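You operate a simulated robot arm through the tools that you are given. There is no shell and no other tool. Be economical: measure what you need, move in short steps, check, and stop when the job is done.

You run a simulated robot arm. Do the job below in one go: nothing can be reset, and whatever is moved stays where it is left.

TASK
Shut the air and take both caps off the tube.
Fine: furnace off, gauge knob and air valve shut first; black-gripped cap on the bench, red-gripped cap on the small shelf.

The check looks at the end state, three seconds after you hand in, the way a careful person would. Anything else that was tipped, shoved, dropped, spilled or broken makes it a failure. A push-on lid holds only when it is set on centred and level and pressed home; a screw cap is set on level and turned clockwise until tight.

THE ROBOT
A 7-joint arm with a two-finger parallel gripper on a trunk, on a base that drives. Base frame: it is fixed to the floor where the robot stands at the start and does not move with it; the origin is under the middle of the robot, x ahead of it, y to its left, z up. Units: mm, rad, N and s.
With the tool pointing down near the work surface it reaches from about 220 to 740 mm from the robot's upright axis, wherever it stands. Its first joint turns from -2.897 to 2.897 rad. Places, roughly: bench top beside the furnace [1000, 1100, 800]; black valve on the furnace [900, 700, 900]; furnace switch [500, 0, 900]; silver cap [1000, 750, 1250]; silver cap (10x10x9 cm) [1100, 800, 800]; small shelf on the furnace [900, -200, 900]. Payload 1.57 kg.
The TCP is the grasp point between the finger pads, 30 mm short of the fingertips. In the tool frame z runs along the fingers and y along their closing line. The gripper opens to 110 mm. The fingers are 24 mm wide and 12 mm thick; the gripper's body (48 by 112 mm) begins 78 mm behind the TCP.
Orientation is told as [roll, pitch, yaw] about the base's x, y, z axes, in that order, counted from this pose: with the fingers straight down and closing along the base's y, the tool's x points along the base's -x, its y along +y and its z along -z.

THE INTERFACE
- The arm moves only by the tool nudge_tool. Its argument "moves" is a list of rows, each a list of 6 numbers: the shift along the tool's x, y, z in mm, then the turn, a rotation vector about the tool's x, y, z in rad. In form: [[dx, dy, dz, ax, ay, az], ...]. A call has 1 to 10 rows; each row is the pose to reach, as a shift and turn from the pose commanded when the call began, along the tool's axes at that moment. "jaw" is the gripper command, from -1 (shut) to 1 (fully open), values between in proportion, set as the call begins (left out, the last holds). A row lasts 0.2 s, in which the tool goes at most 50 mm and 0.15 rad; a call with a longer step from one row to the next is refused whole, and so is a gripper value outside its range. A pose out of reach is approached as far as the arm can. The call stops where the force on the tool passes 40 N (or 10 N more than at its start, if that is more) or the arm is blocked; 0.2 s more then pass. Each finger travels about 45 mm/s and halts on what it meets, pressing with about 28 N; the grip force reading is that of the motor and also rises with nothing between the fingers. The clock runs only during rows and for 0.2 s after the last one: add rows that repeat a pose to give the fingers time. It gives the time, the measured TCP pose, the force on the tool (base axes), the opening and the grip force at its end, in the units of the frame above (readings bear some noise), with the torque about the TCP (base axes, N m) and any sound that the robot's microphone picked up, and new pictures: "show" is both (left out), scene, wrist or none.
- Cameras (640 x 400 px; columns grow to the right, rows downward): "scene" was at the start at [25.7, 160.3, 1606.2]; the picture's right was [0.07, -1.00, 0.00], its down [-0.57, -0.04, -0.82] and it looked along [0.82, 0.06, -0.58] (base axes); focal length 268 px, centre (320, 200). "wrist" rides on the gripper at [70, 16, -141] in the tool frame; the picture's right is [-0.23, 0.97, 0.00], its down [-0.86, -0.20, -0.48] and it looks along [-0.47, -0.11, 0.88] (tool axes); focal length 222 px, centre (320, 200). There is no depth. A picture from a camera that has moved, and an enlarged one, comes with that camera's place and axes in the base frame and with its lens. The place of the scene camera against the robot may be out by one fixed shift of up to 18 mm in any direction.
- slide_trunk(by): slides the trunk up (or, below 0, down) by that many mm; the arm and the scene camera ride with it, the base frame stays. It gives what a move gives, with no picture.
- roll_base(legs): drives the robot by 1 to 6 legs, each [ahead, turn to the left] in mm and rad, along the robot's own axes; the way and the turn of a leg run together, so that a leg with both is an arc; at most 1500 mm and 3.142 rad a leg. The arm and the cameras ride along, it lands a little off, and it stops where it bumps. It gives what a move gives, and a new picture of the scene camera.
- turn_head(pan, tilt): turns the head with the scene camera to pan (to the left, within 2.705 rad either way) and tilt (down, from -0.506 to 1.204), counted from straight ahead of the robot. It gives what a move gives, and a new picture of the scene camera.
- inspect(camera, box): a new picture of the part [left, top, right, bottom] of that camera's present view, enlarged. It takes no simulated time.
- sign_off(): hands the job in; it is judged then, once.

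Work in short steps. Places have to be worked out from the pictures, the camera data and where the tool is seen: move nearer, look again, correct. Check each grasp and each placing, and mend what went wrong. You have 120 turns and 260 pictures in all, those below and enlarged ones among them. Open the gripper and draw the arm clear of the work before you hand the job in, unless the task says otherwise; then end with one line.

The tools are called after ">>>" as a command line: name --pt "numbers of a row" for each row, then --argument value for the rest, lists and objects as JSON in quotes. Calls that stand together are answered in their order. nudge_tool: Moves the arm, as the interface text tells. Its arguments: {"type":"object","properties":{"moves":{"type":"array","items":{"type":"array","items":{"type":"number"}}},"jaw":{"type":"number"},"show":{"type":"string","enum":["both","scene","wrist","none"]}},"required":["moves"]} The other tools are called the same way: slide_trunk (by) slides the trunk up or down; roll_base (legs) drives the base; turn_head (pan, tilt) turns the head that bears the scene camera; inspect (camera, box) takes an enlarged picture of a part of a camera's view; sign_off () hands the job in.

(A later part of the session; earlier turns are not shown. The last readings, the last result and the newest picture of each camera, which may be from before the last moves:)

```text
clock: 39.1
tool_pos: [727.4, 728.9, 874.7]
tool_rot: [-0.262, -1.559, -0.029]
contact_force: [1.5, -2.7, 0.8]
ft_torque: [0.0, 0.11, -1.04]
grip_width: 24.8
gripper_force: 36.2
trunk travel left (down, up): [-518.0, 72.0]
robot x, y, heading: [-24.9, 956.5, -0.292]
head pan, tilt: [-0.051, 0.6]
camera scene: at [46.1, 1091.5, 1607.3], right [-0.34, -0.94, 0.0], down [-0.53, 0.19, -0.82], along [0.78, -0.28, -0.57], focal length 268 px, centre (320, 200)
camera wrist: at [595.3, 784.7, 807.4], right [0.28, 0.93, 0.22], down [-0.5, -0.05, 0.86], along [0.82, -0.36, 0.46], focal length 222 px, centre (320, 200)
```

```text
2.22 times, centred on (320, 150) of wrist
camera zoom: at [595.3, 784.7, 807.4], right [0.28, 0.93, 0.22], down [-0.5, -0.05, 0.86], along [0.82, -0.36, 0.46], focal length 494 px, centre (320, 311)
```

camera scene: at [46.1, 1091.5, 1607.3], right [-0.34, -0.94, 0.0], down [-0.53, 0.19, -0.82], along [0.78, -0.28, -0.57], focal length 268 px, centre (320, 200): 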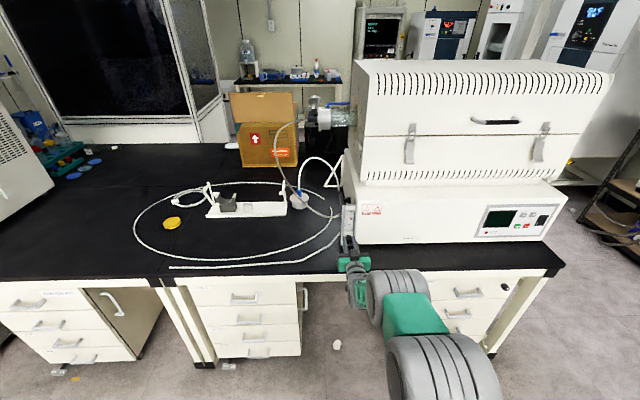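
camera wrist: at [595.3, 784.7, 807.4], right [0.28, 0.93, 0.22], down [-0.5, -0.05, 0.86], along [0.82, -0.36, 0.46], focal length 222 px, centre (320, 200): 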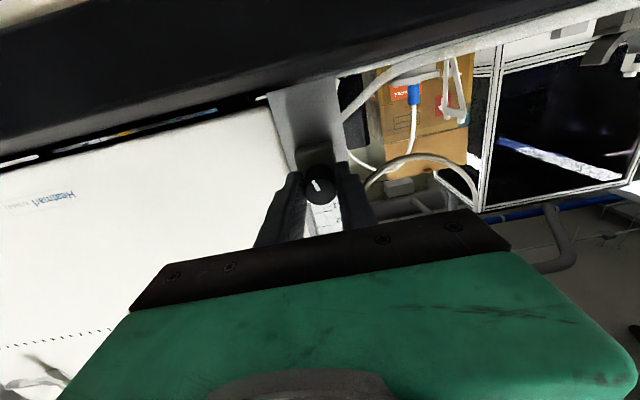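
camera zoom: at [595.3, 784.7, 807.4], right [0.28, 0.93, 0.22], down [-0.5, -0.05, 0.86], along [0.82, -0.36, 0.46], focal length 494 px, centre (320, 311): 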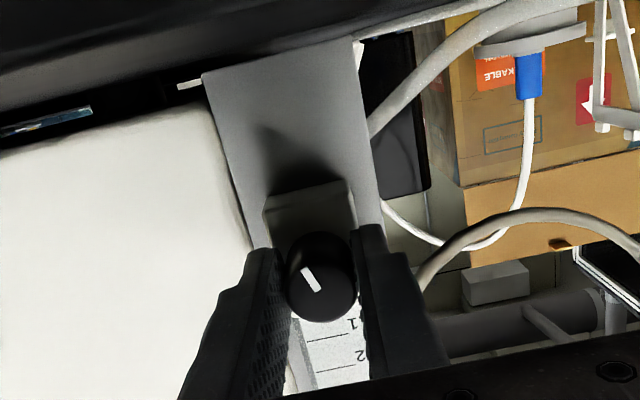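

Knob is gripped (24.8 mm). Turn clockwise in steps.

>>> nudge_tool --pt "0 0 0 0 0 0.12" --pt "0 0 0 0 0 0.26" --pt "0 0 0 0 0 0.4" --pt "0 0 0 0 0 0.54" --pt "0 0 0 0 0 0.68" --pt "0 0 0 0 0 0.8" --show "none"

>>> inspect --camera "scene" --box '[300, 180, 400, 270]'

```text
clock: 40.5
tool_pos: [728.3, 728.7, 875.0]
tool_rot: [1.553, -0.772, -1.85]
contact_force: [-7.7, -3.0, 1.2]
ft_torque: [0.05, 0.21, -0.93]
grip_width: 24.5
gripper_force: 36.8
trunk travel left (down, up): [-518.0, 72.0]
robot x, y, heading: [-19.2, 954.7, -0.293]
head pan, tilt: [-0.051, 0.6]
```

```text
4.44 times, centred on (350, 225) of scene
camera zoom: at [44.9, 1091.4, 1607.4], right [-0.34, -0.94, 0.0], down [-0.53, 0.19, -0.83], along [0.78, -0.28, -0.56], focal length 1190 px, centre (187, 89)
```

zoom: 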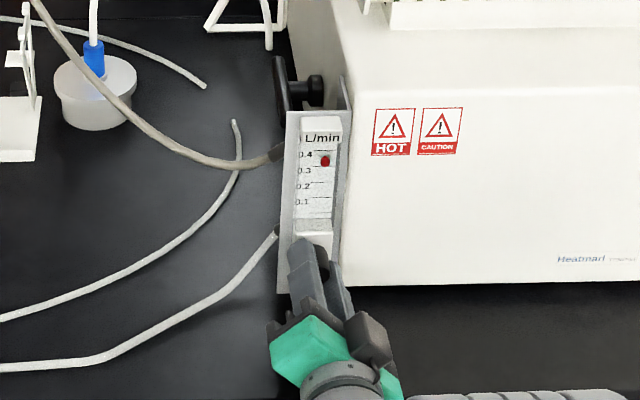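

Clockwise raised the ball, so this knob shuts counter-clockwise. Turn the other way.

>>> nudge_tool --pt "0 0 0 0 0 -0.15" --pt "0 0 0 0 0 -0.3" --pt "0 0 0 0 0 -0.45" --pt "0 0 0 0 0 -0.6" --pt "0 0 0 0 0 -0.75" --pt "0 0 0 0 0 -0.9" --pt "0 0 0 0 0 -1.05" --pt "0 0 0 0 0 -1.2" --pt "0 0 0 0 0 -1.35" --pt "0 0 0 0 0 -1.5" --show "none"

>>> inspect --camera "scene" --box '[300, 180, 400, 270]'

```text
clock: 42.8
tool_pos: [728.1, 726.8, 873.1]
tool_rot: [-1.552, -0.867, 1.266]
contact_force: [-4.2, -16.3, 0.9]
ft_torque: [-0.02, -0.12, -1.62]
grip_width: 24.9
gripper_force: 36.8
trunk travel left (down, up): [-518.0, 72.0]
robot x, y, heading: [-20.5, 956.9, -0.295]
head pan, tilt: [-0.051, 0.6]
```

```text
4.44 times, centred on (350, 225) of scene
camera zoom: at [45.6, 1089.5, 1607.5], right [-0.34, -0.94, 0.0], down [-0.53, 0.19, -0.82], along [0.78, -0.28, -0.57], focal length 1190 px, centre (187, 89)
```

zoom: 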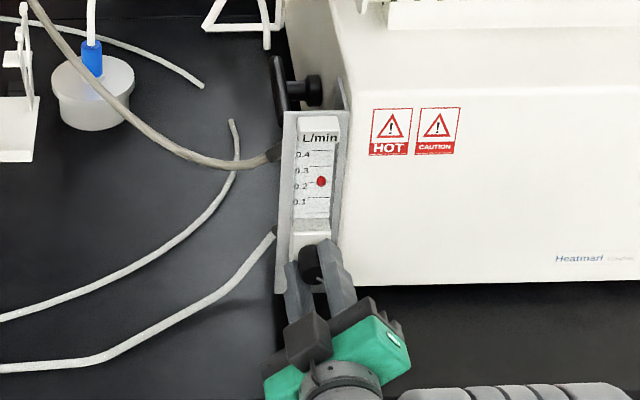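

Ball is falling. Continue counter-clockwise.

>>> nudge_tool --pt "0 0 0 0 0 -0.15" --pt "0 0 0 0 0 -0.3" --pt "0 0 0 0 0 -0.45" --pt "0 0 0 0 0 -0.6" --pt "0 0 0 0 0 -0.75" --pt "0 0 0 0 0 -0.9" --pt "0 0 0 0 0 -1.05" --pt "0 0 0 0 0 -1.2" --show "none"

>>> inspect --camera "scene" --box '[300, 180, 400, 270]'

```text
clock: 44.5
tool_pos: [728.5, 728.8, 875.6]
tool_rot: [-1.56, 0.334, 1.284]
contact_force: [-5.0, -17.7, 3.0]
ft_torque: [-0.29, -0.83, -0.25]
grip_width: 24.6
gripper_force: 36.2
trunk travel left (down, up): [-518.0, 72.0]
robot x, y, heading: [-22.7, 956.5, -0.296]
head pan, tilt: [-0.051, 0.6]
```

```text
4.44 times, centred on (350, 225) of scene
camera zoom: at [45.0, 1089.4, 1607.5], right [-0.34, -0.94, 0.0], down [-0.53, 0.19, -0.83], along [0.78, -0.28, -0.56], focal length 1190 px, centre (187, 89)
```

zoom: 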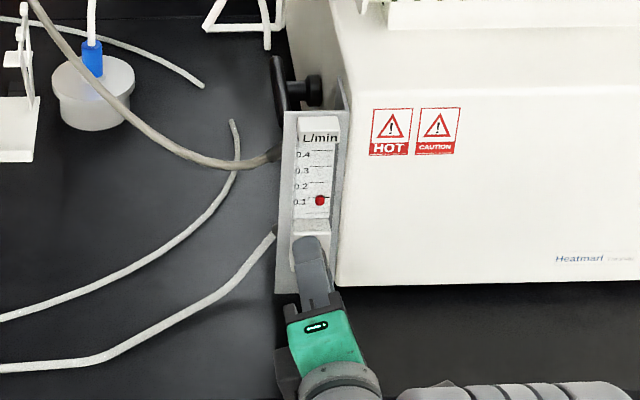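

Ball at 0.1. Another ~1.2 rad.

>>> nudge_tool --pt "0 0 0 0 0 -0.12" --pt "0 0 0 0 0 -0.24" --pt "0 0 0 0 0 -0.36" --pt "0 0 0 0 0 -0.48" --pt "0 0 0 0 0 -0.6" --pt "0 0 0 0 0 -0.72" --pt "0 0 0 0 0 -0.84" --pt "0 0 0 0 0 -0.96" --pt "0 0 0 0 0 -1.08" --show "wrist"

>>> inspect --camera "scene" --box '[300, 180, 400, 270]'

```text
clock: 46.5
tool_pos: [727.9, 727.1, 874.6]
tool_rot: [-1.488, 1.414, 1.363]
contact_force: [-5.2, -7.8, 2.8]
ft_torque: [0.49, 0.36, -1.07]
grip_width: 24.8
gripper_force: 36.2
trunk travel left (down, up): [-518.0, 72.0]
robot x, y, heading: [-21.4, 957.1, -0.292]
head pan, tilt: [-0.051, 0.6]
camera wrist: at [584.6, 743.0, 943.0], right [-0.27, -0.89, -0.38], down [-0.37, 0.46, -0.81], along [0.89, -0.08, -0.45], focal length 222 px, centre (320, 200)
```

wrist: 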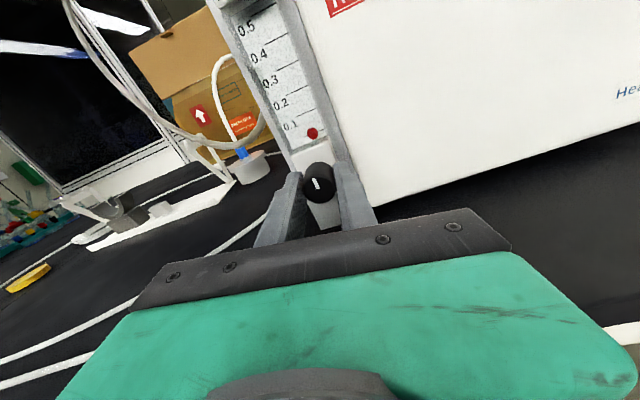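

```text
4.44 times, centred on (350, 225) of scene
camera zoom: at [44.8, 1090.5, 1607.4], right [-0.34, -0.94, 0.0], down [-0.53, 0.19, -0.83], along [0.78, -0.28, -0.56], focal length 1190 px, centre (187, 89)
```

zoom: 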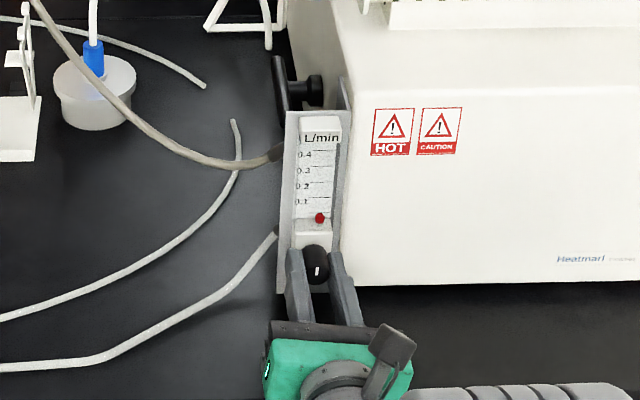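

Ball is near the bottom. Continue a bit until it meets the stop.

>>> nudge_tool --pt "0 0 0 0 0 -0.1" --pt "0 0 0 0 0 -0.2" --pt "0 0 0 0 0 -0.3" --pt "0 0 0 0 0 -0.4" --pt "0 0 0 0 0 -0.5" --show "wrist"

>>> inspect --camera "wrist" --box '[220, 0, 420, 230]'

```text
clock: 47.1
tool_pos: [728.8, 732.0, 850.7]
tool_rot: [-1.149, 1.456, 1.69]
contact_force: [5.5, 0.9, -18.7]
ft_torque: [0.1, 0.12, 0.05]
grip_width: 0.0
gripper_force: 21.5
out of reach, approached as far as the arm can: row 1, 2
trunk travel left (down, up): [-518.0, 72.0]
robot x, y, heading: [-20.9, 955.0, -0.295]
head pan, tilt: [-0.051, 0.6]
stopped in row 2: the force on the tool passed its limit at 135 N (the readings are from after the stop); the commanded pose is now the measured one
camera wrist: at [588.7, 750.1, 925.9], right [-0.29, -0.9, -0.33], down [-0.41, 0.43, -0.81], along [0.86, -0.1, -0.49], focal length 222 px, centre (320, 200)
```

wrist: 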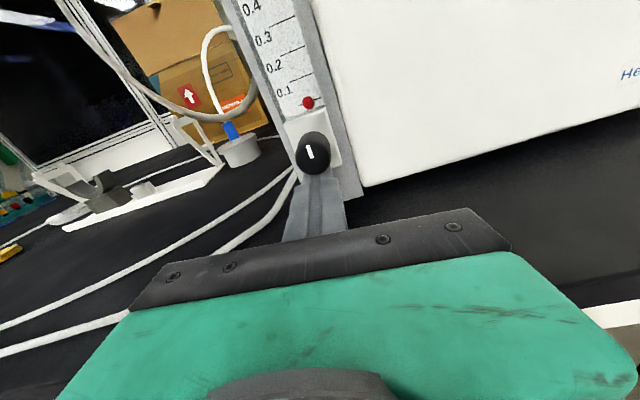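

```text
1.74 times, centred on (320, 115) of wrist
camera zoom: at [588.7, 750.1, 925.9], right [-0.29, -0.9, -0.33], down [-0.41, 0.43, -0.81], along [0.86, -0.1, -0.49], focal length 386 px, centre (320, 348)
```

zoom: 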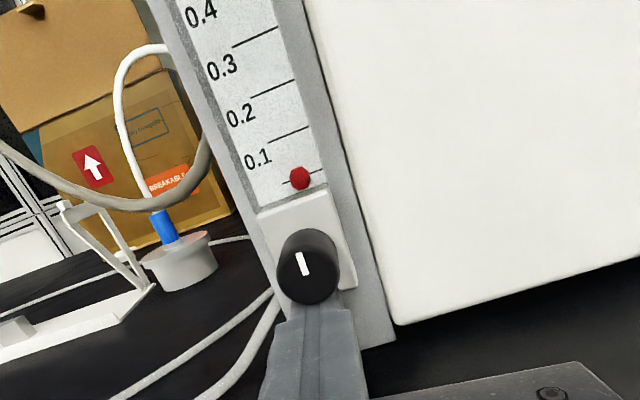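

The wrist hit its roll limit and slipped off, but the ball stands at the zero tick with the pointer up. I'll back off, roll the wrist back, and regrip to make sure the knob is at its stop.

>>> nudge_tool --pt "0 0 -30 0 0 0" --pt "10 0 -75 0 0 0.1" --pt "20 0 -75 0 0 0.25" --pt "26 0 -75 0 0 0.4" --pt "26 0 -75 0 0 0.55" --pt "26 0 -75 0 0 0.7" --pt "26 0 -75 0 0 0.85" --pt "26 0 -75 0 0 1.0" --pt "26 0 -75 0 0 1.15" --pt "26 0 -75 0 0 1.3" --show "wrist" --jaw -0.1

>>> inspect --camera "scene" --box '[300, 180, 400, 270]'

```text
clock: 49.3
tool_pos: [656.3, 749.2, 886.5]
tool_rot: [-1.537, 0.163, 1.277]
contact_force: [-0.2, 0.6, 0.1]
ft_torque: [0.05, 0.02, 0.0]
grip_width: 49.9
gripper_force: 0.1
trunk travel left (down, up): [-518.0, 72.0]
robot x, y, heading: [-24.2, 954.6, -0.288]
head pan, tilt: [-0.051, 0.6]
camera wrist: at [500.1, 723.3, 887.3], right [-0.01, 0.07, -1.0], down [-0.2, 0.98, 0.07], along [0.98, 0.2, 0.0], focal length 222 px, centre (320, 200)
```

wrist: 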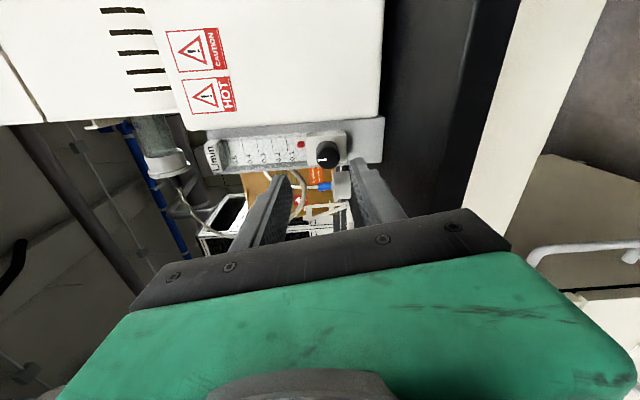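

```text
4.44 times, centred on (350, 225) of scene
camera zoom: at [45.4, 1091.5, 1607.3], right [-0.34, -0.94, 0.0], down [-0.53, 0.19, -0.83], along [0.78, -0.28, -0.56], focal length 1190 px, centre (187, 89)
```

zoom: 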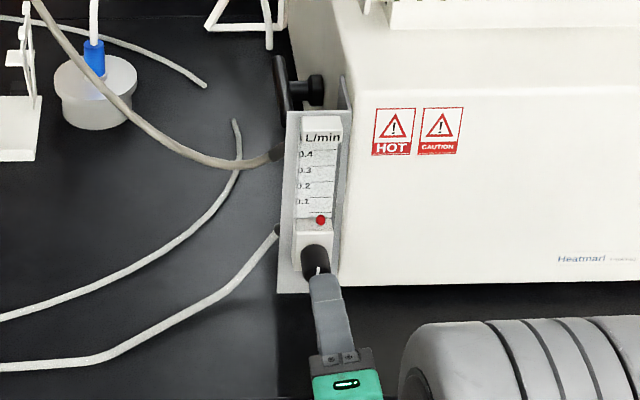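

Knob is clear. Regrip with fingers above and below it.

>>> nudge_tool --pt "-1 6 10 0 0 0" --pt "-1 6 35 0 0 0" --pt "-1 6 60 0 0 0" --pt "-1 6 74 0 0 0" --show "none"

>>> nudge_tool --pt "0 0 0 0 0 0" --pt "0 0 0 0 0 0" --pt "0 0 0 0 0 0" --pt "0 0 0 0 0 0" --jaw -1 --show "wrist"

```text
clock: 50.3
tool_pos: [727.3, 728.1, 878.2]
tool_rot: [-1.536, 0.167, 1.276]
contact_force: [-0.3, 0.6, 0.4]
ft_torque: [-0.03, 0.03, 0.02]
grip_width: 49.5
gripper_force: 0.2
trunk travel left (down, up): [-518.0, 72.0]
robot x, y, heading: [-20.9, 955.8, -0.287]
head pan, tilt: [-0.051, 0.6]
```

```text
clock: 51.3
tool_pos: [728.1, 728.3, 875.9]
tool_rot: [-1.532, 0.165, 1.276]
contact_force: [-1.8, -1.4, -8.8]
ft_torque: [-0.23, -0.7, -0.01]
grip_width: 25.2
gripper_force: 36.8
trunk travel left (down, up): [-518.0, 72.0]
robot x, y, heading: [-24.2, 956.1, -0.292]
head pan, tilt: [-0.051, 0.6]
camera wrist: at [569.3, 702.2, 877.4], right [-0.02, 0.07, -1.0], down [-0.2, 0.98, 0.07], along [0.98, 0.2, 0.0], focal length 222 px, centre (320, 200)
```

wrist: 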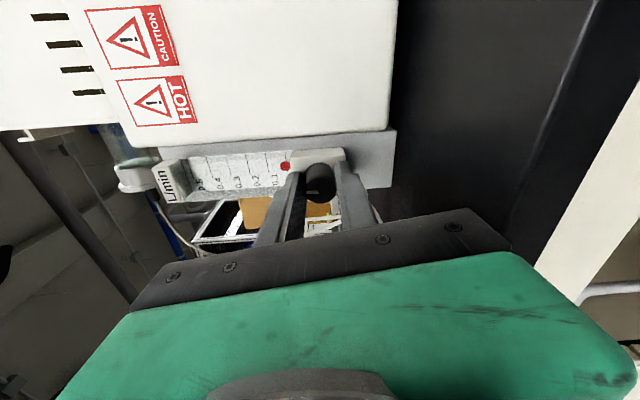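

Turn counter-clockwise further, watching the torque.

>>> nudge_tool --pt "0 0 0 0 0 -0.1" --pt "0 0 0 0 0 -0.2" --pt "0 0 0 0 0 -0.3" --pt "0 0 0 0 0 -0.4" --show "wrist"

>>> inspect --camera "wrist" --box '[140, 110, 400, 240]'

```text
clock: 52.3
tool_pos: [727.7, 726.9, 877.1]
tool_rot: [-1.525, 0.567, 1.293]
contact_force: [-8.5, 1.0, -15.5]
ft_torque: [-0.05, -0.79, 0.16]
grip_width: 24.9
gripper_force: 36.5
trunk travel left (down, up): [-518.0, 72.0]
robot x, y, heading: [-24.2, 957.3, -0.287]
head pan, tilt: [-0.051, 0.6]
camera wrist: at [571.9, 705.1, 905.9], right [-0.13, -0.31, -0.94], down [-0.22, 0.94, -0.27], along [0.97, 0.17, -0.19], focal length 222 px, centre (320, 200)
```

wrist: 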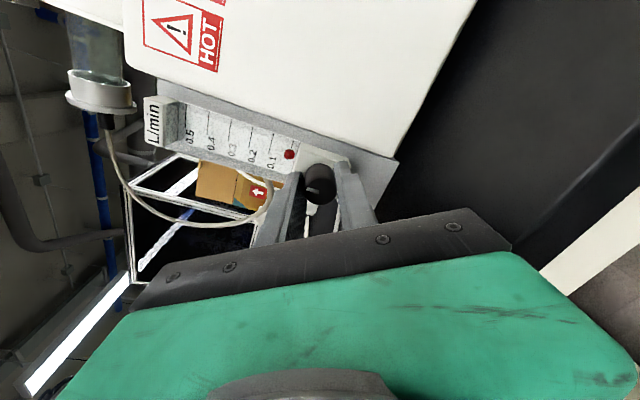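

```text
2.46 times, centred on (270, 175) of wrist
camera zoom: at [571.9, 705.1, 905.9], right [-0.13, -0.31, -0.94], down [-0.22, 0.94, -0.27], along [0.97, 0.17, -0.19], focal length 547 px, centre (443, 262)
```

zoom: 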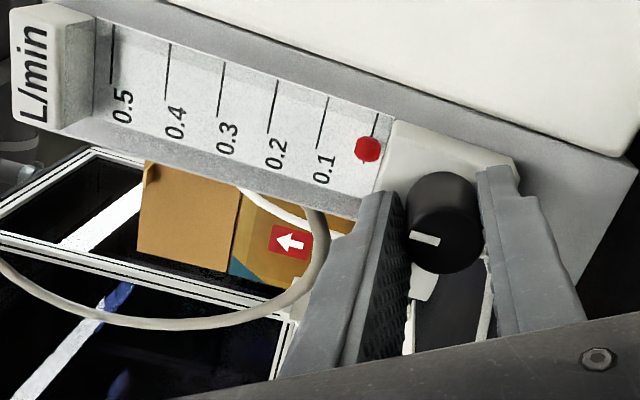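

The pointer stayed straight up while the fingers slipped: knob is at its stop, ball at 0. Release, withdraw, and look at the air valve behind the gauge.

>>> nudge_tool --pt "0 0 0 0 0 0" --pt "0 0 0 0 0 0" --pt "0 0 -30 0 0 0" --pt "0 0 -75 0 0 0" --pt "0 0 -110 0 0 0.15" --jaw 0 --show "none"

>>> inspect --camera "scene" --box '[310, 170, 370, 220]'

```text
clock: 53.5
tool_pos: [622.5, 760.7, 883.9]
tool_rot: [-1.533, 0.417, 1.288]
contact_force: [0.1, -0.5, -0.4]
ft_torque: [0.02, 0.01, -0.03]
grip_width: 54.7
gripper_force: 0.1
trunk travel left (down, up): [-518.0, 72.0]
robot x, y, heading: [-29.1, 955.1, -0.29]
head pan, tilt: [-0.051, 0.6]
```

```text
8.00 times, centred on (340, 195) of scene
camera zoom: at [45.2, 1091.6, 1607.3], right [-0.34, -0.94, 0.0], down [-0.53, 0.19, -0.83], along [0.78, -0.28, -0.56], focal length 2142 px, centre (160, 240)
```

zoom: 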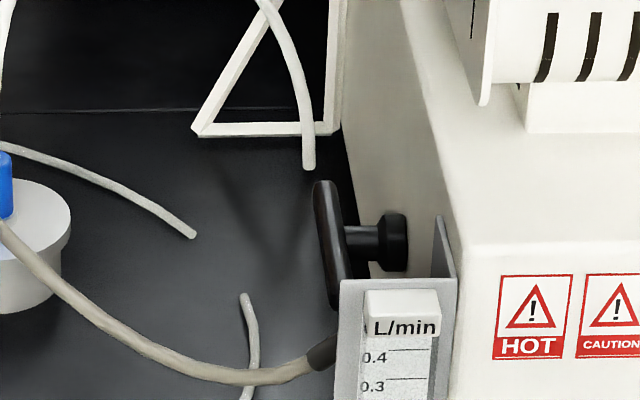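

I need a view from the left side. Drive left along the bench and face the furnace's left side.

>>> roll_base --legs '[[0, 1.571], [450, 0], [0, -2.1]]'

>>> turn_head --pan 0.0 --tilt 0.5

>>> inspect --camera "scene" --box '[260, 80, 420, 240]'

```text
clock: 64.9
tool_pos: [577.4, 889.1, 884.9]
tool_rot: [-1.534, 0.416, 0.754]
contact_force: [-0.6, -0.5, -0.2]
ft_torque: [0.01, -0.03, 0.04]
grip_width: 55.1
gripper_force: 0.1
trunk travel left (down, up): [-518.0, 72.0]
robot x, y, heading: [122.5, 1386.4, -0.825]
head pan, tilt: [-0.051, 0.6]
camera scene: at [249.6, 1465.4, 1607.3], right [-0.77, -0.64, 0.0], down [-0.36, 0.43, -0.83], along [0.53, -0.63, -0.56], focal length 268 px, centre (320, 200)
```

scene: 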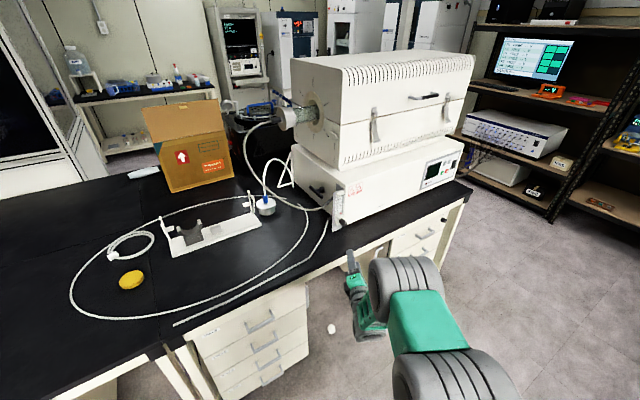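

```text
clock: 65.6
tool_pos: [579.1, 888.2, 884.0]
tool_rot: [-1.53, 0.419, 0.753]
contact_force: [-0.4, 0.0, -1.0]
ft_torque: [-0.03, 0.0, -0.04]
grip_width: 55.3
gripper_force: 0.1
trunk travel left (down, up): [-518.0, 72.0]
robot x, y, heading: [122.3, 1383.0, -0.823]
head pan, tilt: [0.0, 0.499]
camera scene: at [254.7, 1466.5, 1616.3], right [-0.73, -0.68, 0.0], down [-0.33, 0.35, -0.88], along [0.6, -0.65, -0.48], focal length 268 px, centre (320, 200)
```

scene: 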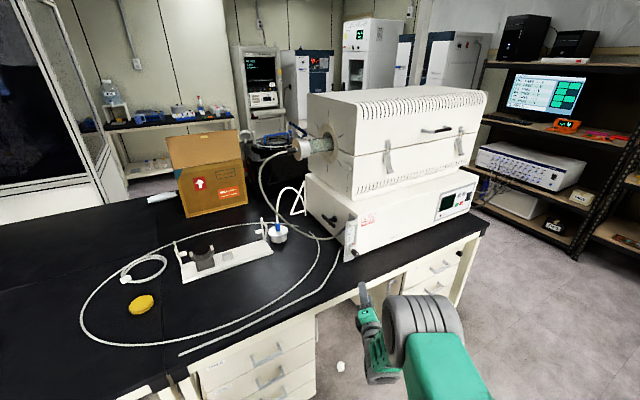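

```text
2.50 times, centred on (340, 160) of scene
camera zoom: at [254.7, 1466.5, 1616.3], right [-0.73, -0.68, 0.0], down [-0.33, 0.35, -0.88], along [0.6, -0.65, -0.48], focal length 670 px, centre (270, 300)
```

zoom: 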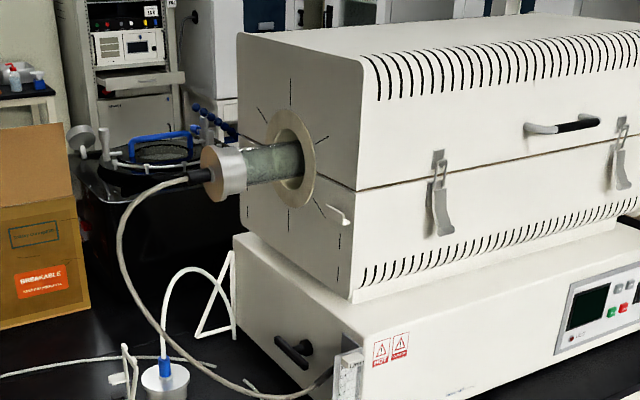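

>>> inspect --camera "scene" --box '[300, 195, 370, 260]'

>>> inspect --camera "scene" --box '[270, 115, 360, 175]'

```text
6.15 times, centred on (335, 228) of scene
camera zoom: at [254.7, 1466.5, 1616.3], right [-0.73, -0.68, 0.0], down [-0.33, 0.35, -0.88], along [0.6, -0.65, -0.48], focal length 1648 px, centre (228, 31)
```

zoom: 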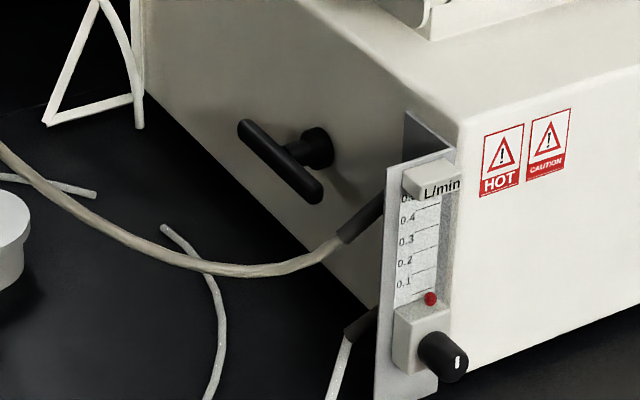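

```text
6.67 times, centred on (315, 145) of scene
camera zoom: at [254.7, 1466.5, 1616.3], right [-0.73, -0.68, 0.0], down [-0.33, 0.35, -0.88], along [0.6, -0.65, -0.48], focal length 1785 px, centre (353, 567)
```

zoom: 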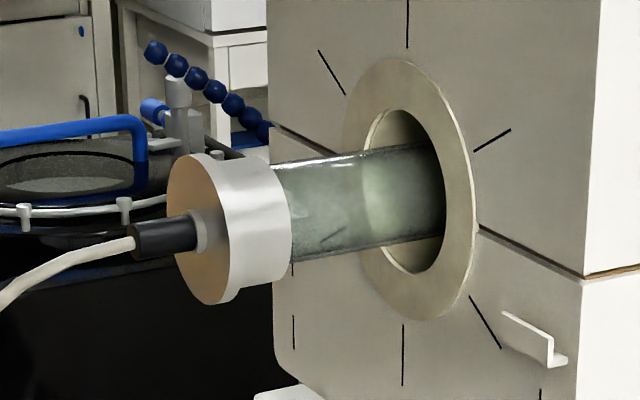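

The T-handle lies along the furnace (open); it must be turned across. The handle is around (950, 658, 914), behind the gauge. I'll raise the tool, square its roll, then pitch it down 45° so I can come in over the gauge top.

>>> nudge_tool --pt "18 -40 -2 0 0 0.07" --pt "36 -80 -4 0 0 0.14" --pt "54 -120 -5 0 0 0.21" --pt "72 -160 -7 0 0 0.28" --pt "90 -200 -8 0 0 0.35" --pt "110 -246 -10 0 0 0.419" --show "none" --jaw -1

>>> nudge_tool --pt "0 0 0 -0.13 0 0" --pt "0 0 0 -0.26 0 0" --pt "0 0 0 -0.39 0 0" --pt "0 0 0 -0.52 0 0" --pt "0 0 0 -0.65 0 0" --pt "0 0 0 -0.785 0 0" --show "both"

```text
refused: row 6 steps farther than a row can; nothing moved
```

```text
clock: 67.0
tool_pos: [578.3, 887.1, 883.7]
tool_rot: [-0.746, 0.416, 0.753]
contact_force: [0.0, 1.0, 0.2]
ft_torque: [-0.01, 0.01, 0.01]
grip_width: 55.2
gripper_force: 0.0
trunk travel left (down, up): [-518.0, 72.0]
robot x, y, heading: [126.2, 1388.3, -0.826]
head pan, tilt: [0.0, 0.499]
camera scene: at [254.8, 1466.5, 1616.3], right [-0.73, -0.68, 0.0], down [-0.32, 0.35, -0.88], along [0.6, -0.65, -0.48], focal length 268 px, centre (320, 200)
camera wrist: at [484.0, 949.4, 997.1], right [-0.53, 0.48, -0.7], down [0.59, 0.8, 0.1], along [0.6, -0.36, -0.71], focal length 222 px, centre (320, 200)
```

scene: 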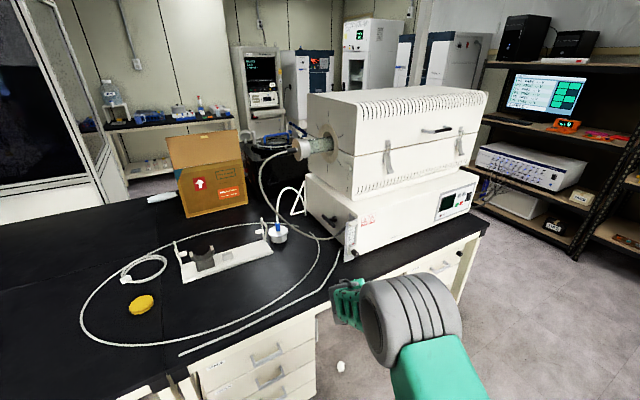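
wrist: 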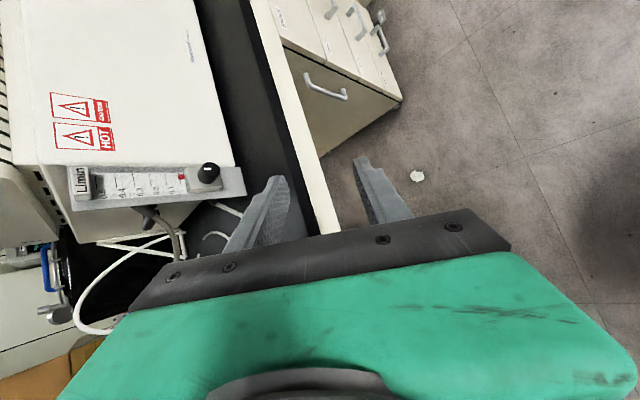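

First call was refused, only the pitch was done. Now raise by 290 mm, retract 60 mm, and square the roll with a computed rotation.

>>> nudge_tool --pt "17 -19 -34 0 0 0" --pt "34 -39 -68 0.006 -0.05 0.05" --pt "50 -58 -101 0.012 -0.1 0.1" --pt "67 -78 -135 0.018 -0.15 0.15" --pt "84 -97 -169 0.025 -0.2 0.2" --pt "100 -117 -202 0.031 -0.25 0.25" --pt "117 -136 -236 0.037 -0.294 0.294" --show "wrist" --jaw -1

```text
clock: 68.6
tool_pos: [534.4, 934.4, 1174.5]
tool_rot: [-0.785, 0.0, 0.747]
contact_force: [0.0, -0.6, 0.5]
ft_torque: [0.01, 0.02, -0.05]
grip_width: 0.0
gripper_force: 21.5
trunk travel left (down, up): [-518.0, 72.0]
robot x, y, heading: [122.5, 1386.4, -0.825]
head pan, tilt: [0.0, 0.499]
camera wrist: at [406.5, 969.5, 1263.9], right [-0.3, 0.66, -0.69], down [0.49, 0.73, 0.48], along [0.82, -0.2, -0.54], focal length 222 px, centre (320, 200)
```

wrist: 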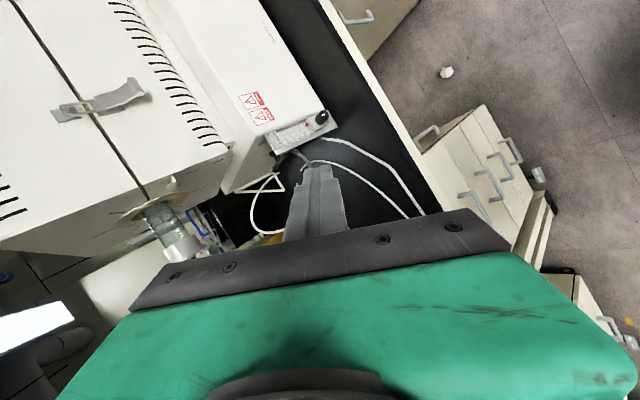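

Tool is 611 mm ahead at 45°. Drive to a standoff squarely in front of the valve line, then roll ahead.

>>> roll_base --legs '[[0, -0.866], [455, 0], [0, 1.403]]'

>>> turn_head --pan 0.0 --tilt 0.6

```text
clock: 77.0
tool_pos: [639.5, 744.2, 1175.6]
tool_rot: [-0.787, -0.001, 1.262]
contact_force: [-0.6, 0.8, -0.4]
ft_torque: [0.01, 0.02, -0.02]
grip_width: 0.0
gripper_force: 21.4
trunk travel left (down, up): [-518.0, 72.0]
robot x, y, heading: [59.3, 937.1, -0.306]
head pan, tilt: [0.0, 0.499]
camera scene: at [132.2, 1070.0, 1616.3], right [-0.3, -0.95, 0.0], down [-0.46, 0.15, -0.88], along [0.84, -0.27, -0.48], focal length 268 px, centre (320, 200)
```

scene: 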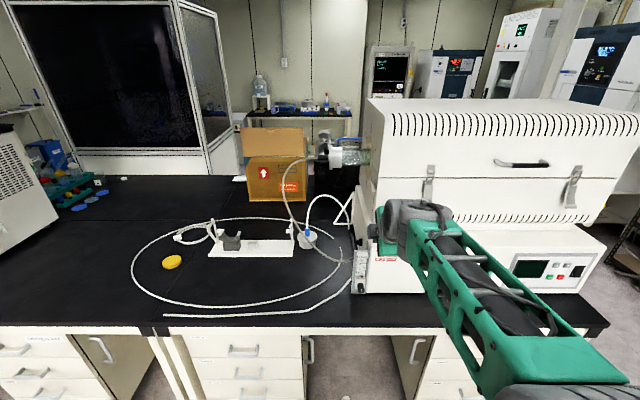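

```text
clock: 77.7
tool_pos: [639.1, 743.9, 1173.9]
tool_rot: [-0.787, 0.0, 1.263]
contact_force: [0.2, -0.1, 0.3]
ft_torque: [0.01, -0.04, 0.02]
grip_width: 0.0
gripper_force: 21.2
trunk travel left (down, up): [-518.0, 72.0]
robot x, y, heading: [59.9, 928.1, -0.312]
head pan, tilt: [0.0, 0.6]
camera scene: at [129.7, 1070.7, 1607.3], right [-0.3, -0.95, 0.0], down [-0.54, 0.17, -0.83], along [0.79, -0.25, -0.56], focal length 268 px, centre (320, 200)
```

scene: 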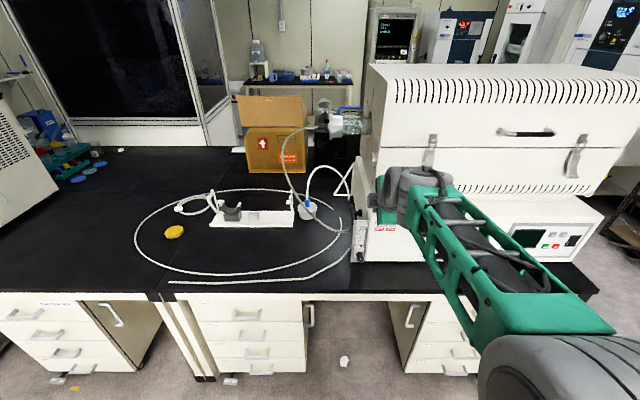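

Check the wrist view for the handle before going ahead.

>>> roll_base --legs '[[100, 0]]'

>>> nudge_tool --pt "0 0 0 0 0 0" --show "wrist"

>>> inspect --camera "wrist" --box '[160, 80, 440, 240]'

```text
clock: 78.9
tool_pos: [734.5, 714.1, 1173.7]
tool_rot: [-0.784, -0.001, 1.261]
contact_force: [-0.2, -0.4, 0.8]
ft_torque: [0.0, 0.05, 0.02]
grip_width: 0.0
gripper_force: 21.9
trunk travel left (down, up): [-518.0, 72.0]
robot x, y, heading: [148.7, 903.2, -0.306]
head pan, tilt: [0.0, 0.6]
camera scene: at [225.2, 1040.2, 1607.2], right [-0.3, -0.95, 0.0], down [-0.54, 0.17, -0.82], along [0.79, -0.25, -0.57], focal length 268 px, centre (320, 200)
```

scene: 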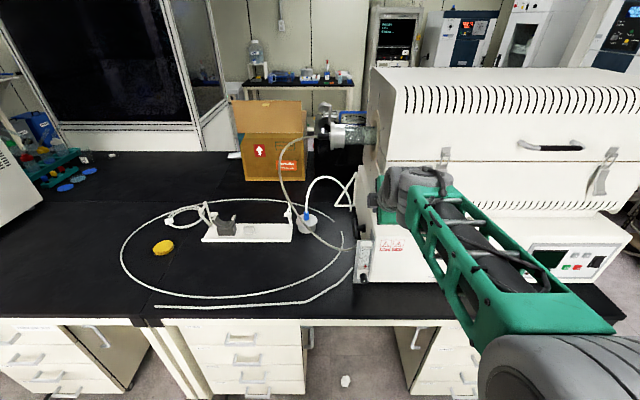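

```text
clock: 79.3
tool_pos: [733.9, 714.8, 1174.9]
tool_rot: [-0.787, 0.0, 1.262]
contact_force: [-0.6, 0.2, -0.3]
ft_torque: [0.0, 0.0, 0.02]
grip_width: 0.0
gripper_force: 21.2
trunk travel left (down, up): [-518.0, 72.0]
robot x, y, heading: [151.3, 899.2, -0.307]
head pan, tilt: [0.0, 0.6]
camera wrist: at [605.6, 682.1, 1263.4], right [-0.59, 0.42, -0.69], down [0.07, 0.88, 0.48], along [0.81, 0.23, -0.54], focal length 222 px, centre (320, 200)
```

wrist: 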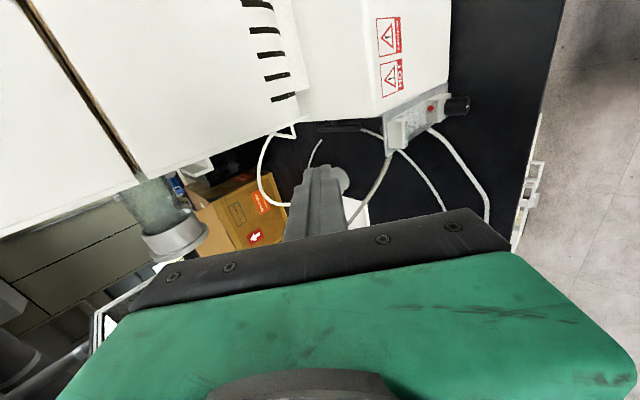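

```text
2.29 times, centred on (300, 160) of wrist
camera zoom: at [605.6, 682.1, 1263.4], right [-0.59, 0.42, -0.69], down [0.07, 0.88, 0.48], along [0.81, 0.23, -0.54], focal length 508 px, centre (366, 291)
```

zoom: 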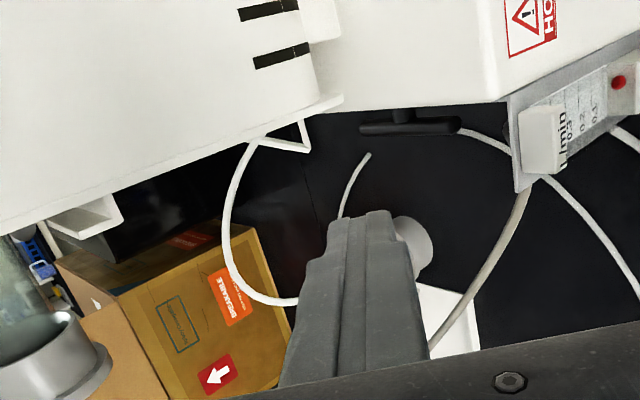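

The handle shows clearly: bar u≈660–780 along the furnace, centre ≈(945, 672, 918). I'll come in from the front-left at 45° azimuth so that the tool clears the gauge. Drive there.

>>> roll_base --legs '[[-150, 0], [0, 1.124], [700, 0], [0, -1.89]]'

>>> nudge_tool --pt "0 0 0 0 0 0" --show "wrist"

```text
clock: 91.5
tool_pos: [758.4, 917.0, 1174.5]
tool_rot: [-0.789, 0.001, 0.481]
contact_force: [0.2, -0.1, 0.9]
ft_torque: [0.02, 0.0, 0.05]
grip_width: 0.0
gripper_force: 21.2
trunk travel left (down, up): [-518.0, 72.0]
robot x, y, heading: [477.9, 1462.6, -1.084]
head pan, tilt: [0.0, 0.6]
camera scene: at [626.1, 1507.0, 1607.3], right [-0.89, -0.46, 0.0], down [-0.26, 0.5, -0.83], along [0.38, -0.73, -0.56], focal length 268 px, centre (320, 200)
```

scene: 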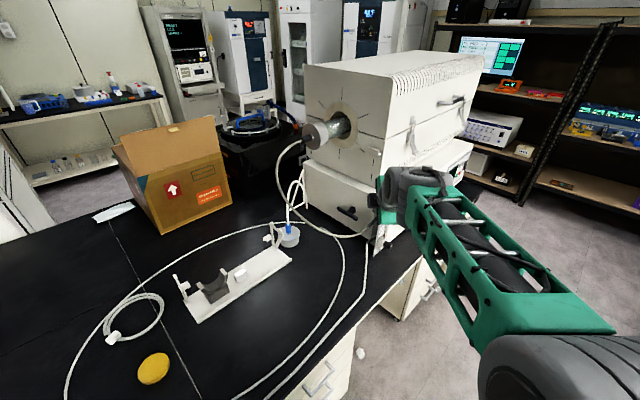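

```text
clock: 91.9
tool_pos: [758.9, 917.6, 1173.6]
tool_rot: [-0.787, 0.0, 0.48]
contact_force: [-0.2, -0.8, 0.0]
ft_torque: [0.02, 0.01, 0.04]
grip_width: 0.0
gripper_force: 21.5
trunk travel left (down, up): [-518.0, 72.0]
robot x, y, heading: [482.5, 1460.2, -1.093]
head pan, tilt: [0.0, 0.6]
camera wrist: at [644.0, 985.2, 1263.4], right [-0.12, 0.71, -0.69], down [0.67, 0.57, 0.48], along [0.74, -0.4, -0.54], focal length 222 px, centre (320, 200)
```

wrist: 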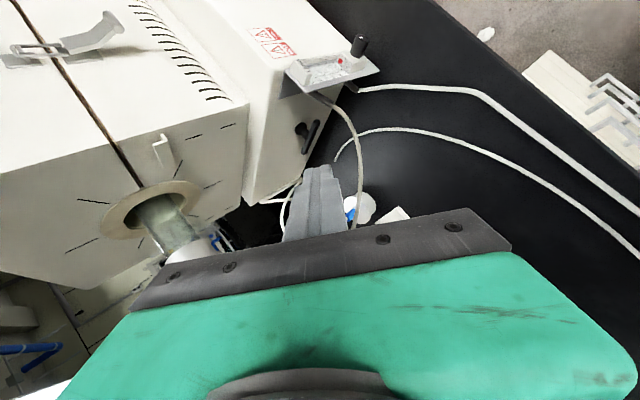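

The valve is now open to view. Enlarge for precise handle location from this side.

>>> inspect --camera "wrist" --box '[250, 70, 390, 180]'

>>> inspect --camera "scene" --box '[290, 90, 400, 260]'

```text
3.64 times, centred on (320, 125) of wrist
camera zoom: at [644.0, 985.2, 1263.4], right [-0.12, 0.71, -0.69], down [0.67, 0.57, 0.48], along [0.74, -0.4, -0.54], focal length 808 px, centre (320, 473)
```

zoom: 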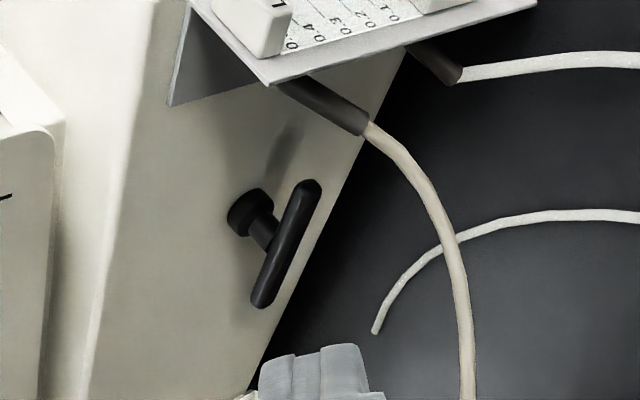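

```text
2.35 times, centred on (345, 175) of scene
camera zoom: at [626.1, 1507.1, 1607.3], right [-0.89, -0.46, 0.0], down [-0.26, 0.5, -0.83], along [0.38, -0.73, -0.56], focal length 630 px, centre (261, 259)
```

zoom: 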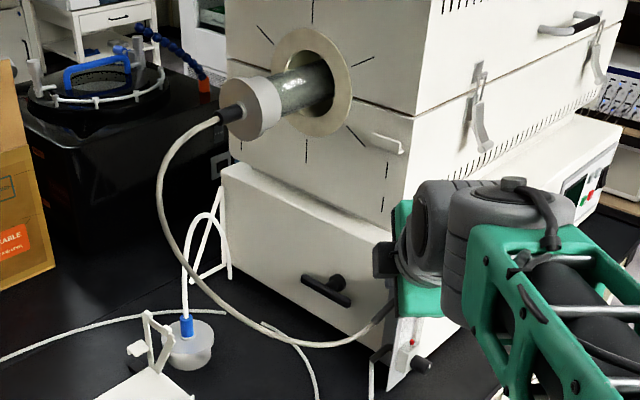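

Handle centre (936, 672, 923), half-length ~54 mm, radius ~7 mm. Move the closed fingertips above the bar's front end.

>>> nudge_tool --pt "-2 -8 38 0 0 0" --pt "-4 -16 75 0 0 0" --pt "-7 -24 113 0 0 0" --pt "-9 -32 151 0 0 0" --pt "-11 -40 188 0 0 0" --pt "-13 -48 226 0 0 0" --pt "-16 -56 264 0 0 0" --pt "-18 -64 302 0 0 0" --pt "-18 -64 302 0 0 0"

>>> inspect --camera "wrist" --box '[220, 60, 420, 240]'

>>> inspect --camera "scene" --box '[290, 150, 400, 260]'

```text
clock: 93.9
tool_pos: [893.5, 697.4, 1006.9]
tool_rot: [-0.786, 0.0, 0.482]
contact_force: [0.0, 0.4, -0.6]
ft_torque: [-0.01, -0.02, -0.03]
grip_width: 0.0
gripper_force: 21.2
trunk travel left (down, up): [-518.0, 72.0]
robot x, y, heading: [480.0, 1463.6, -1.084]
head pan, tilt: [0.0, 0.6]
camera scene: at [626.3, 1506.8, 1607.3], right [-0.89, -0.46, 0.0], down [-0.26, 0.5, -0.82], along [0.38, -0.73, -0.57], focal length 268 px, centre (320, 200)
camera wrist: at [779.0, 763.3, 1095.5], right [-0.12, 0.71, -0.69], down [0.67, 0.57, 0.48], along [0.74, -0.4, -0.54], focal length 222 px, centre (320, 200)
```

scene: 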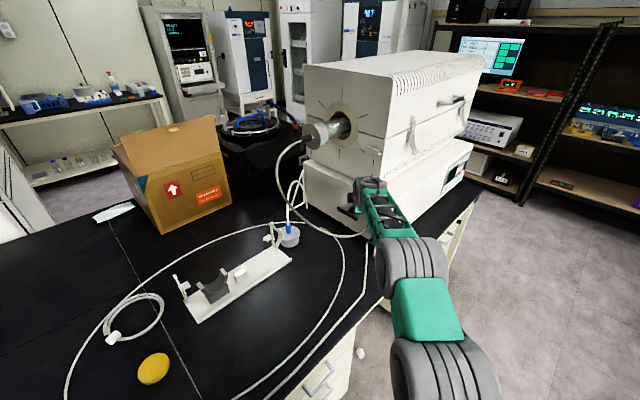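
wrist: 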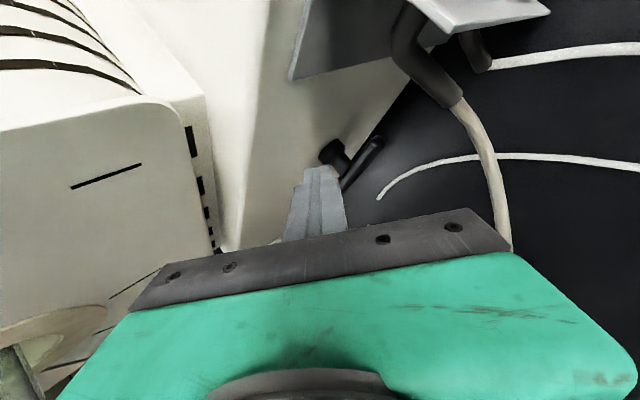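

```text
2.22 times, centred on (320, 150) of wrist
camera zoom: at [779.0, 763.3, 1095.5], right [-0.12, 0.71, -0.69], down [0.67, 0.57, 0.48], along [0.74, -0.4, -0.54], focal length 494 px, centre (320, 311)
```

zoom: 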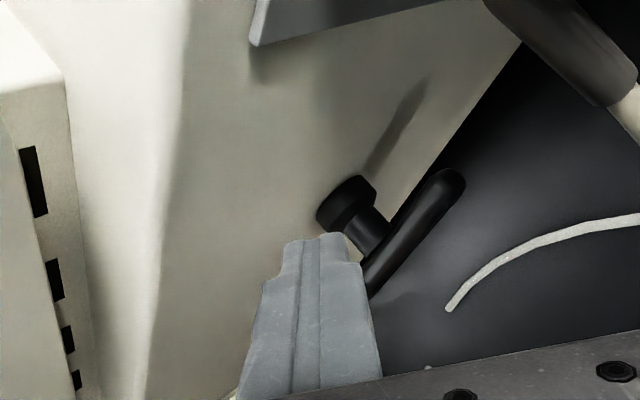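

```text
3.64 times, centred on (345, 205) of scene
camera zoom: at [626.3, 1506.8, 1607.3], right [-0.89, -0.46, 0.0], down [-0.26, 0.5, -0.82], along [0.38, -0.73, -0.57], focal length 974 px, centre (229, 182)
```

zoom: 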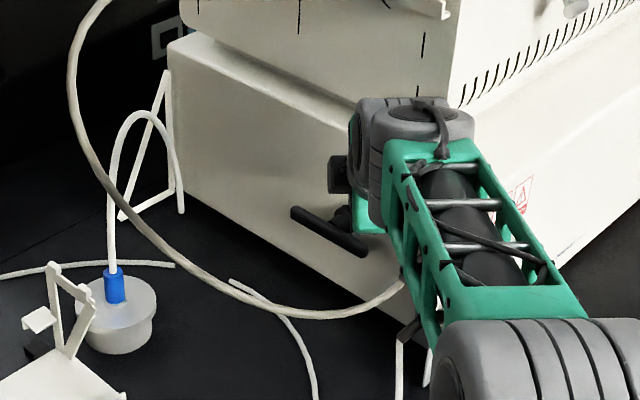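

Geometry agrees. Push the front end down along the arc, first ~30°.

>>> nudge_tool --pt "0 16 16 0 0 0" --pt "0 28 28 0 0 0" --pt "1 36 35 0 0 0" --pt "3 44 41 0 0 0" --pt "4 51 47 0 0 0" --show "none"

>>> inspect --camera "wrist" --box '[220, 60, 420, 240]'

>>> inspect --camera "scene" --box '[290, 150, 400, 260]'

```text
clock: 95.1
tool_pos: [894.9, 693.5, 960.9]
tool_rot: [-0.821, -0.002, 0.485]
contact_force: [0.3, -0.6, 9.9]
ft_torque: [-0.14, -0.14, 0.0]
grip_width: 0.0
gripper_force: 21.4
trunk travel left (down, up): [-518.0, 72.0]
robot x, y, heading: [476.0, 1457.7, -1.086]
head pan, tilt: [0.0, 0.6]
stopped in row 5: the force on the tool passed its limit at 44 N (the readings are from after the stop); the commanded pose is now the measured one
```

```text
2.22 times, centred on (320, 150) of wrist
camera zoom: at [778.9, 762.9, 1046.8], right [-0.11, 0.69, -0.71], down [0.66, 0.59, 0.47], along [0.75, -0.42, -0.52], focal length 494 px, centre (320, 311)
```

zoom: 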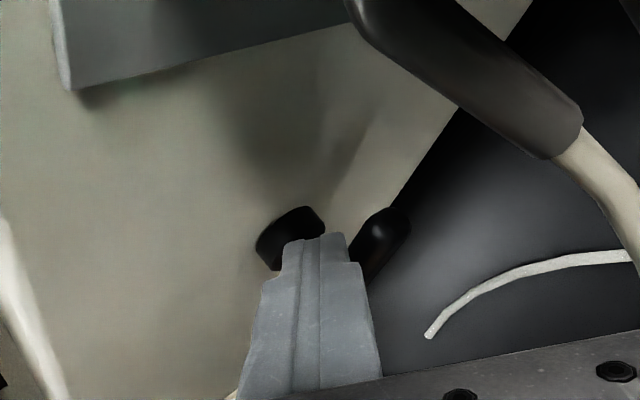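

```text
3.64 times, centred on (345, 205) of scene
camera zoom: at [625.0, 1509.0, 1607.1], right [-0.89, -0.46, 0.0], down [-0.26, 0.5, -0.83], along [0.38, -0.73, -0.56], focal length 974 px, centre (229, 182)
```

zoom: 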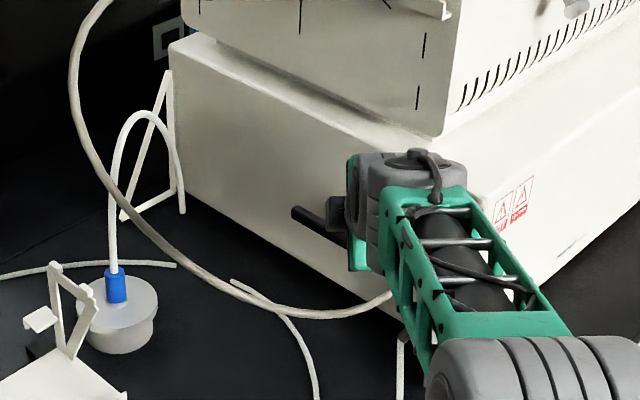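

The push met firm resistance at the bar (44 N), so that direction seems to be at its stop. I'll lift off and try the other way: push the back end down.

>>> nudge_tool --pt "0 -32 -32 0 0 0" --pt "-20 -45 -20 0 0 0" --pt "-42 -58 -7 0 0 0" --pt "-63 -72 7 0 0 0" --pt "-63 -72 7 0 0 0" --show "wrist"

>>> inspect --camera "wrist" --box '[220, 60, 420, 240]'

```text
clock: 96.3
tool_pos: [964.5, 679.6, 1002.7]
tool_rot: [-0.811, -0.001, 0.485]
contact_force: [0.2, -1.2, -0.3]
ft_torque: [0.0, 0.0, -0.02]
grip_width: 0.1
gripper_force: 21.3
out of reach, approached as far as the arm can: row 4, 5
trunk travel left (down, up): [-518.0, 72.0]
robot x, y, heading: [477.3, 1462.7, -1.089]
head pan, tilt: [0.0, 0.6]
camera wrist: at [848.8, 747.3, 1089.6], right [-0.11, 0.7, -0.71], down [0.66, 0.58, 0.47], along [0.74, -0.41, -0.53], focal length 222 px, centre (320, 200)
```

wrist: 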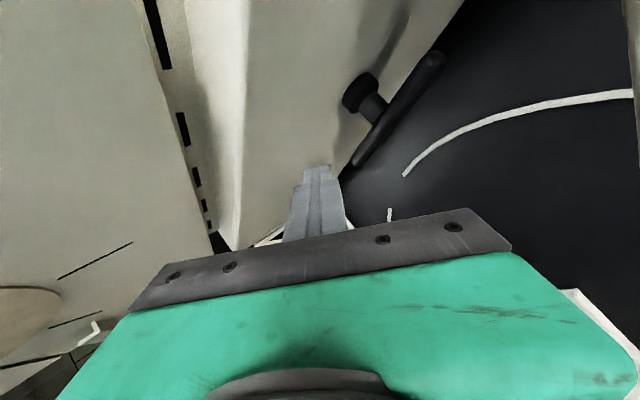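

```text
2.22 times, centred on (320, 150) of wrist
camera zoom: at [848.8, 747.3, 1089.6], right [-0.11, 0.7, -0.71], down [0.66, 0.58, 0.47], along [0.74, -0.41, -0.53], focal length 494 px, centre (320, 311)
```

zoom: 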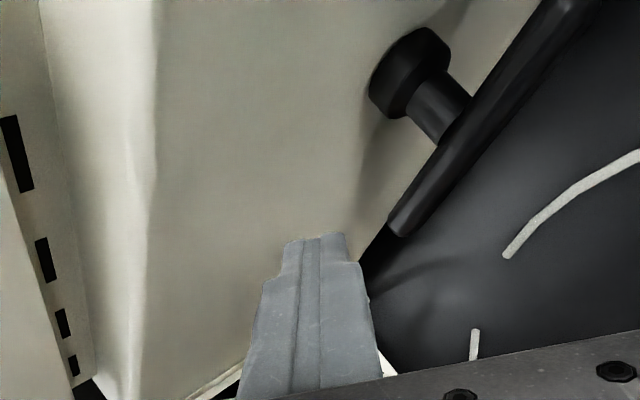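

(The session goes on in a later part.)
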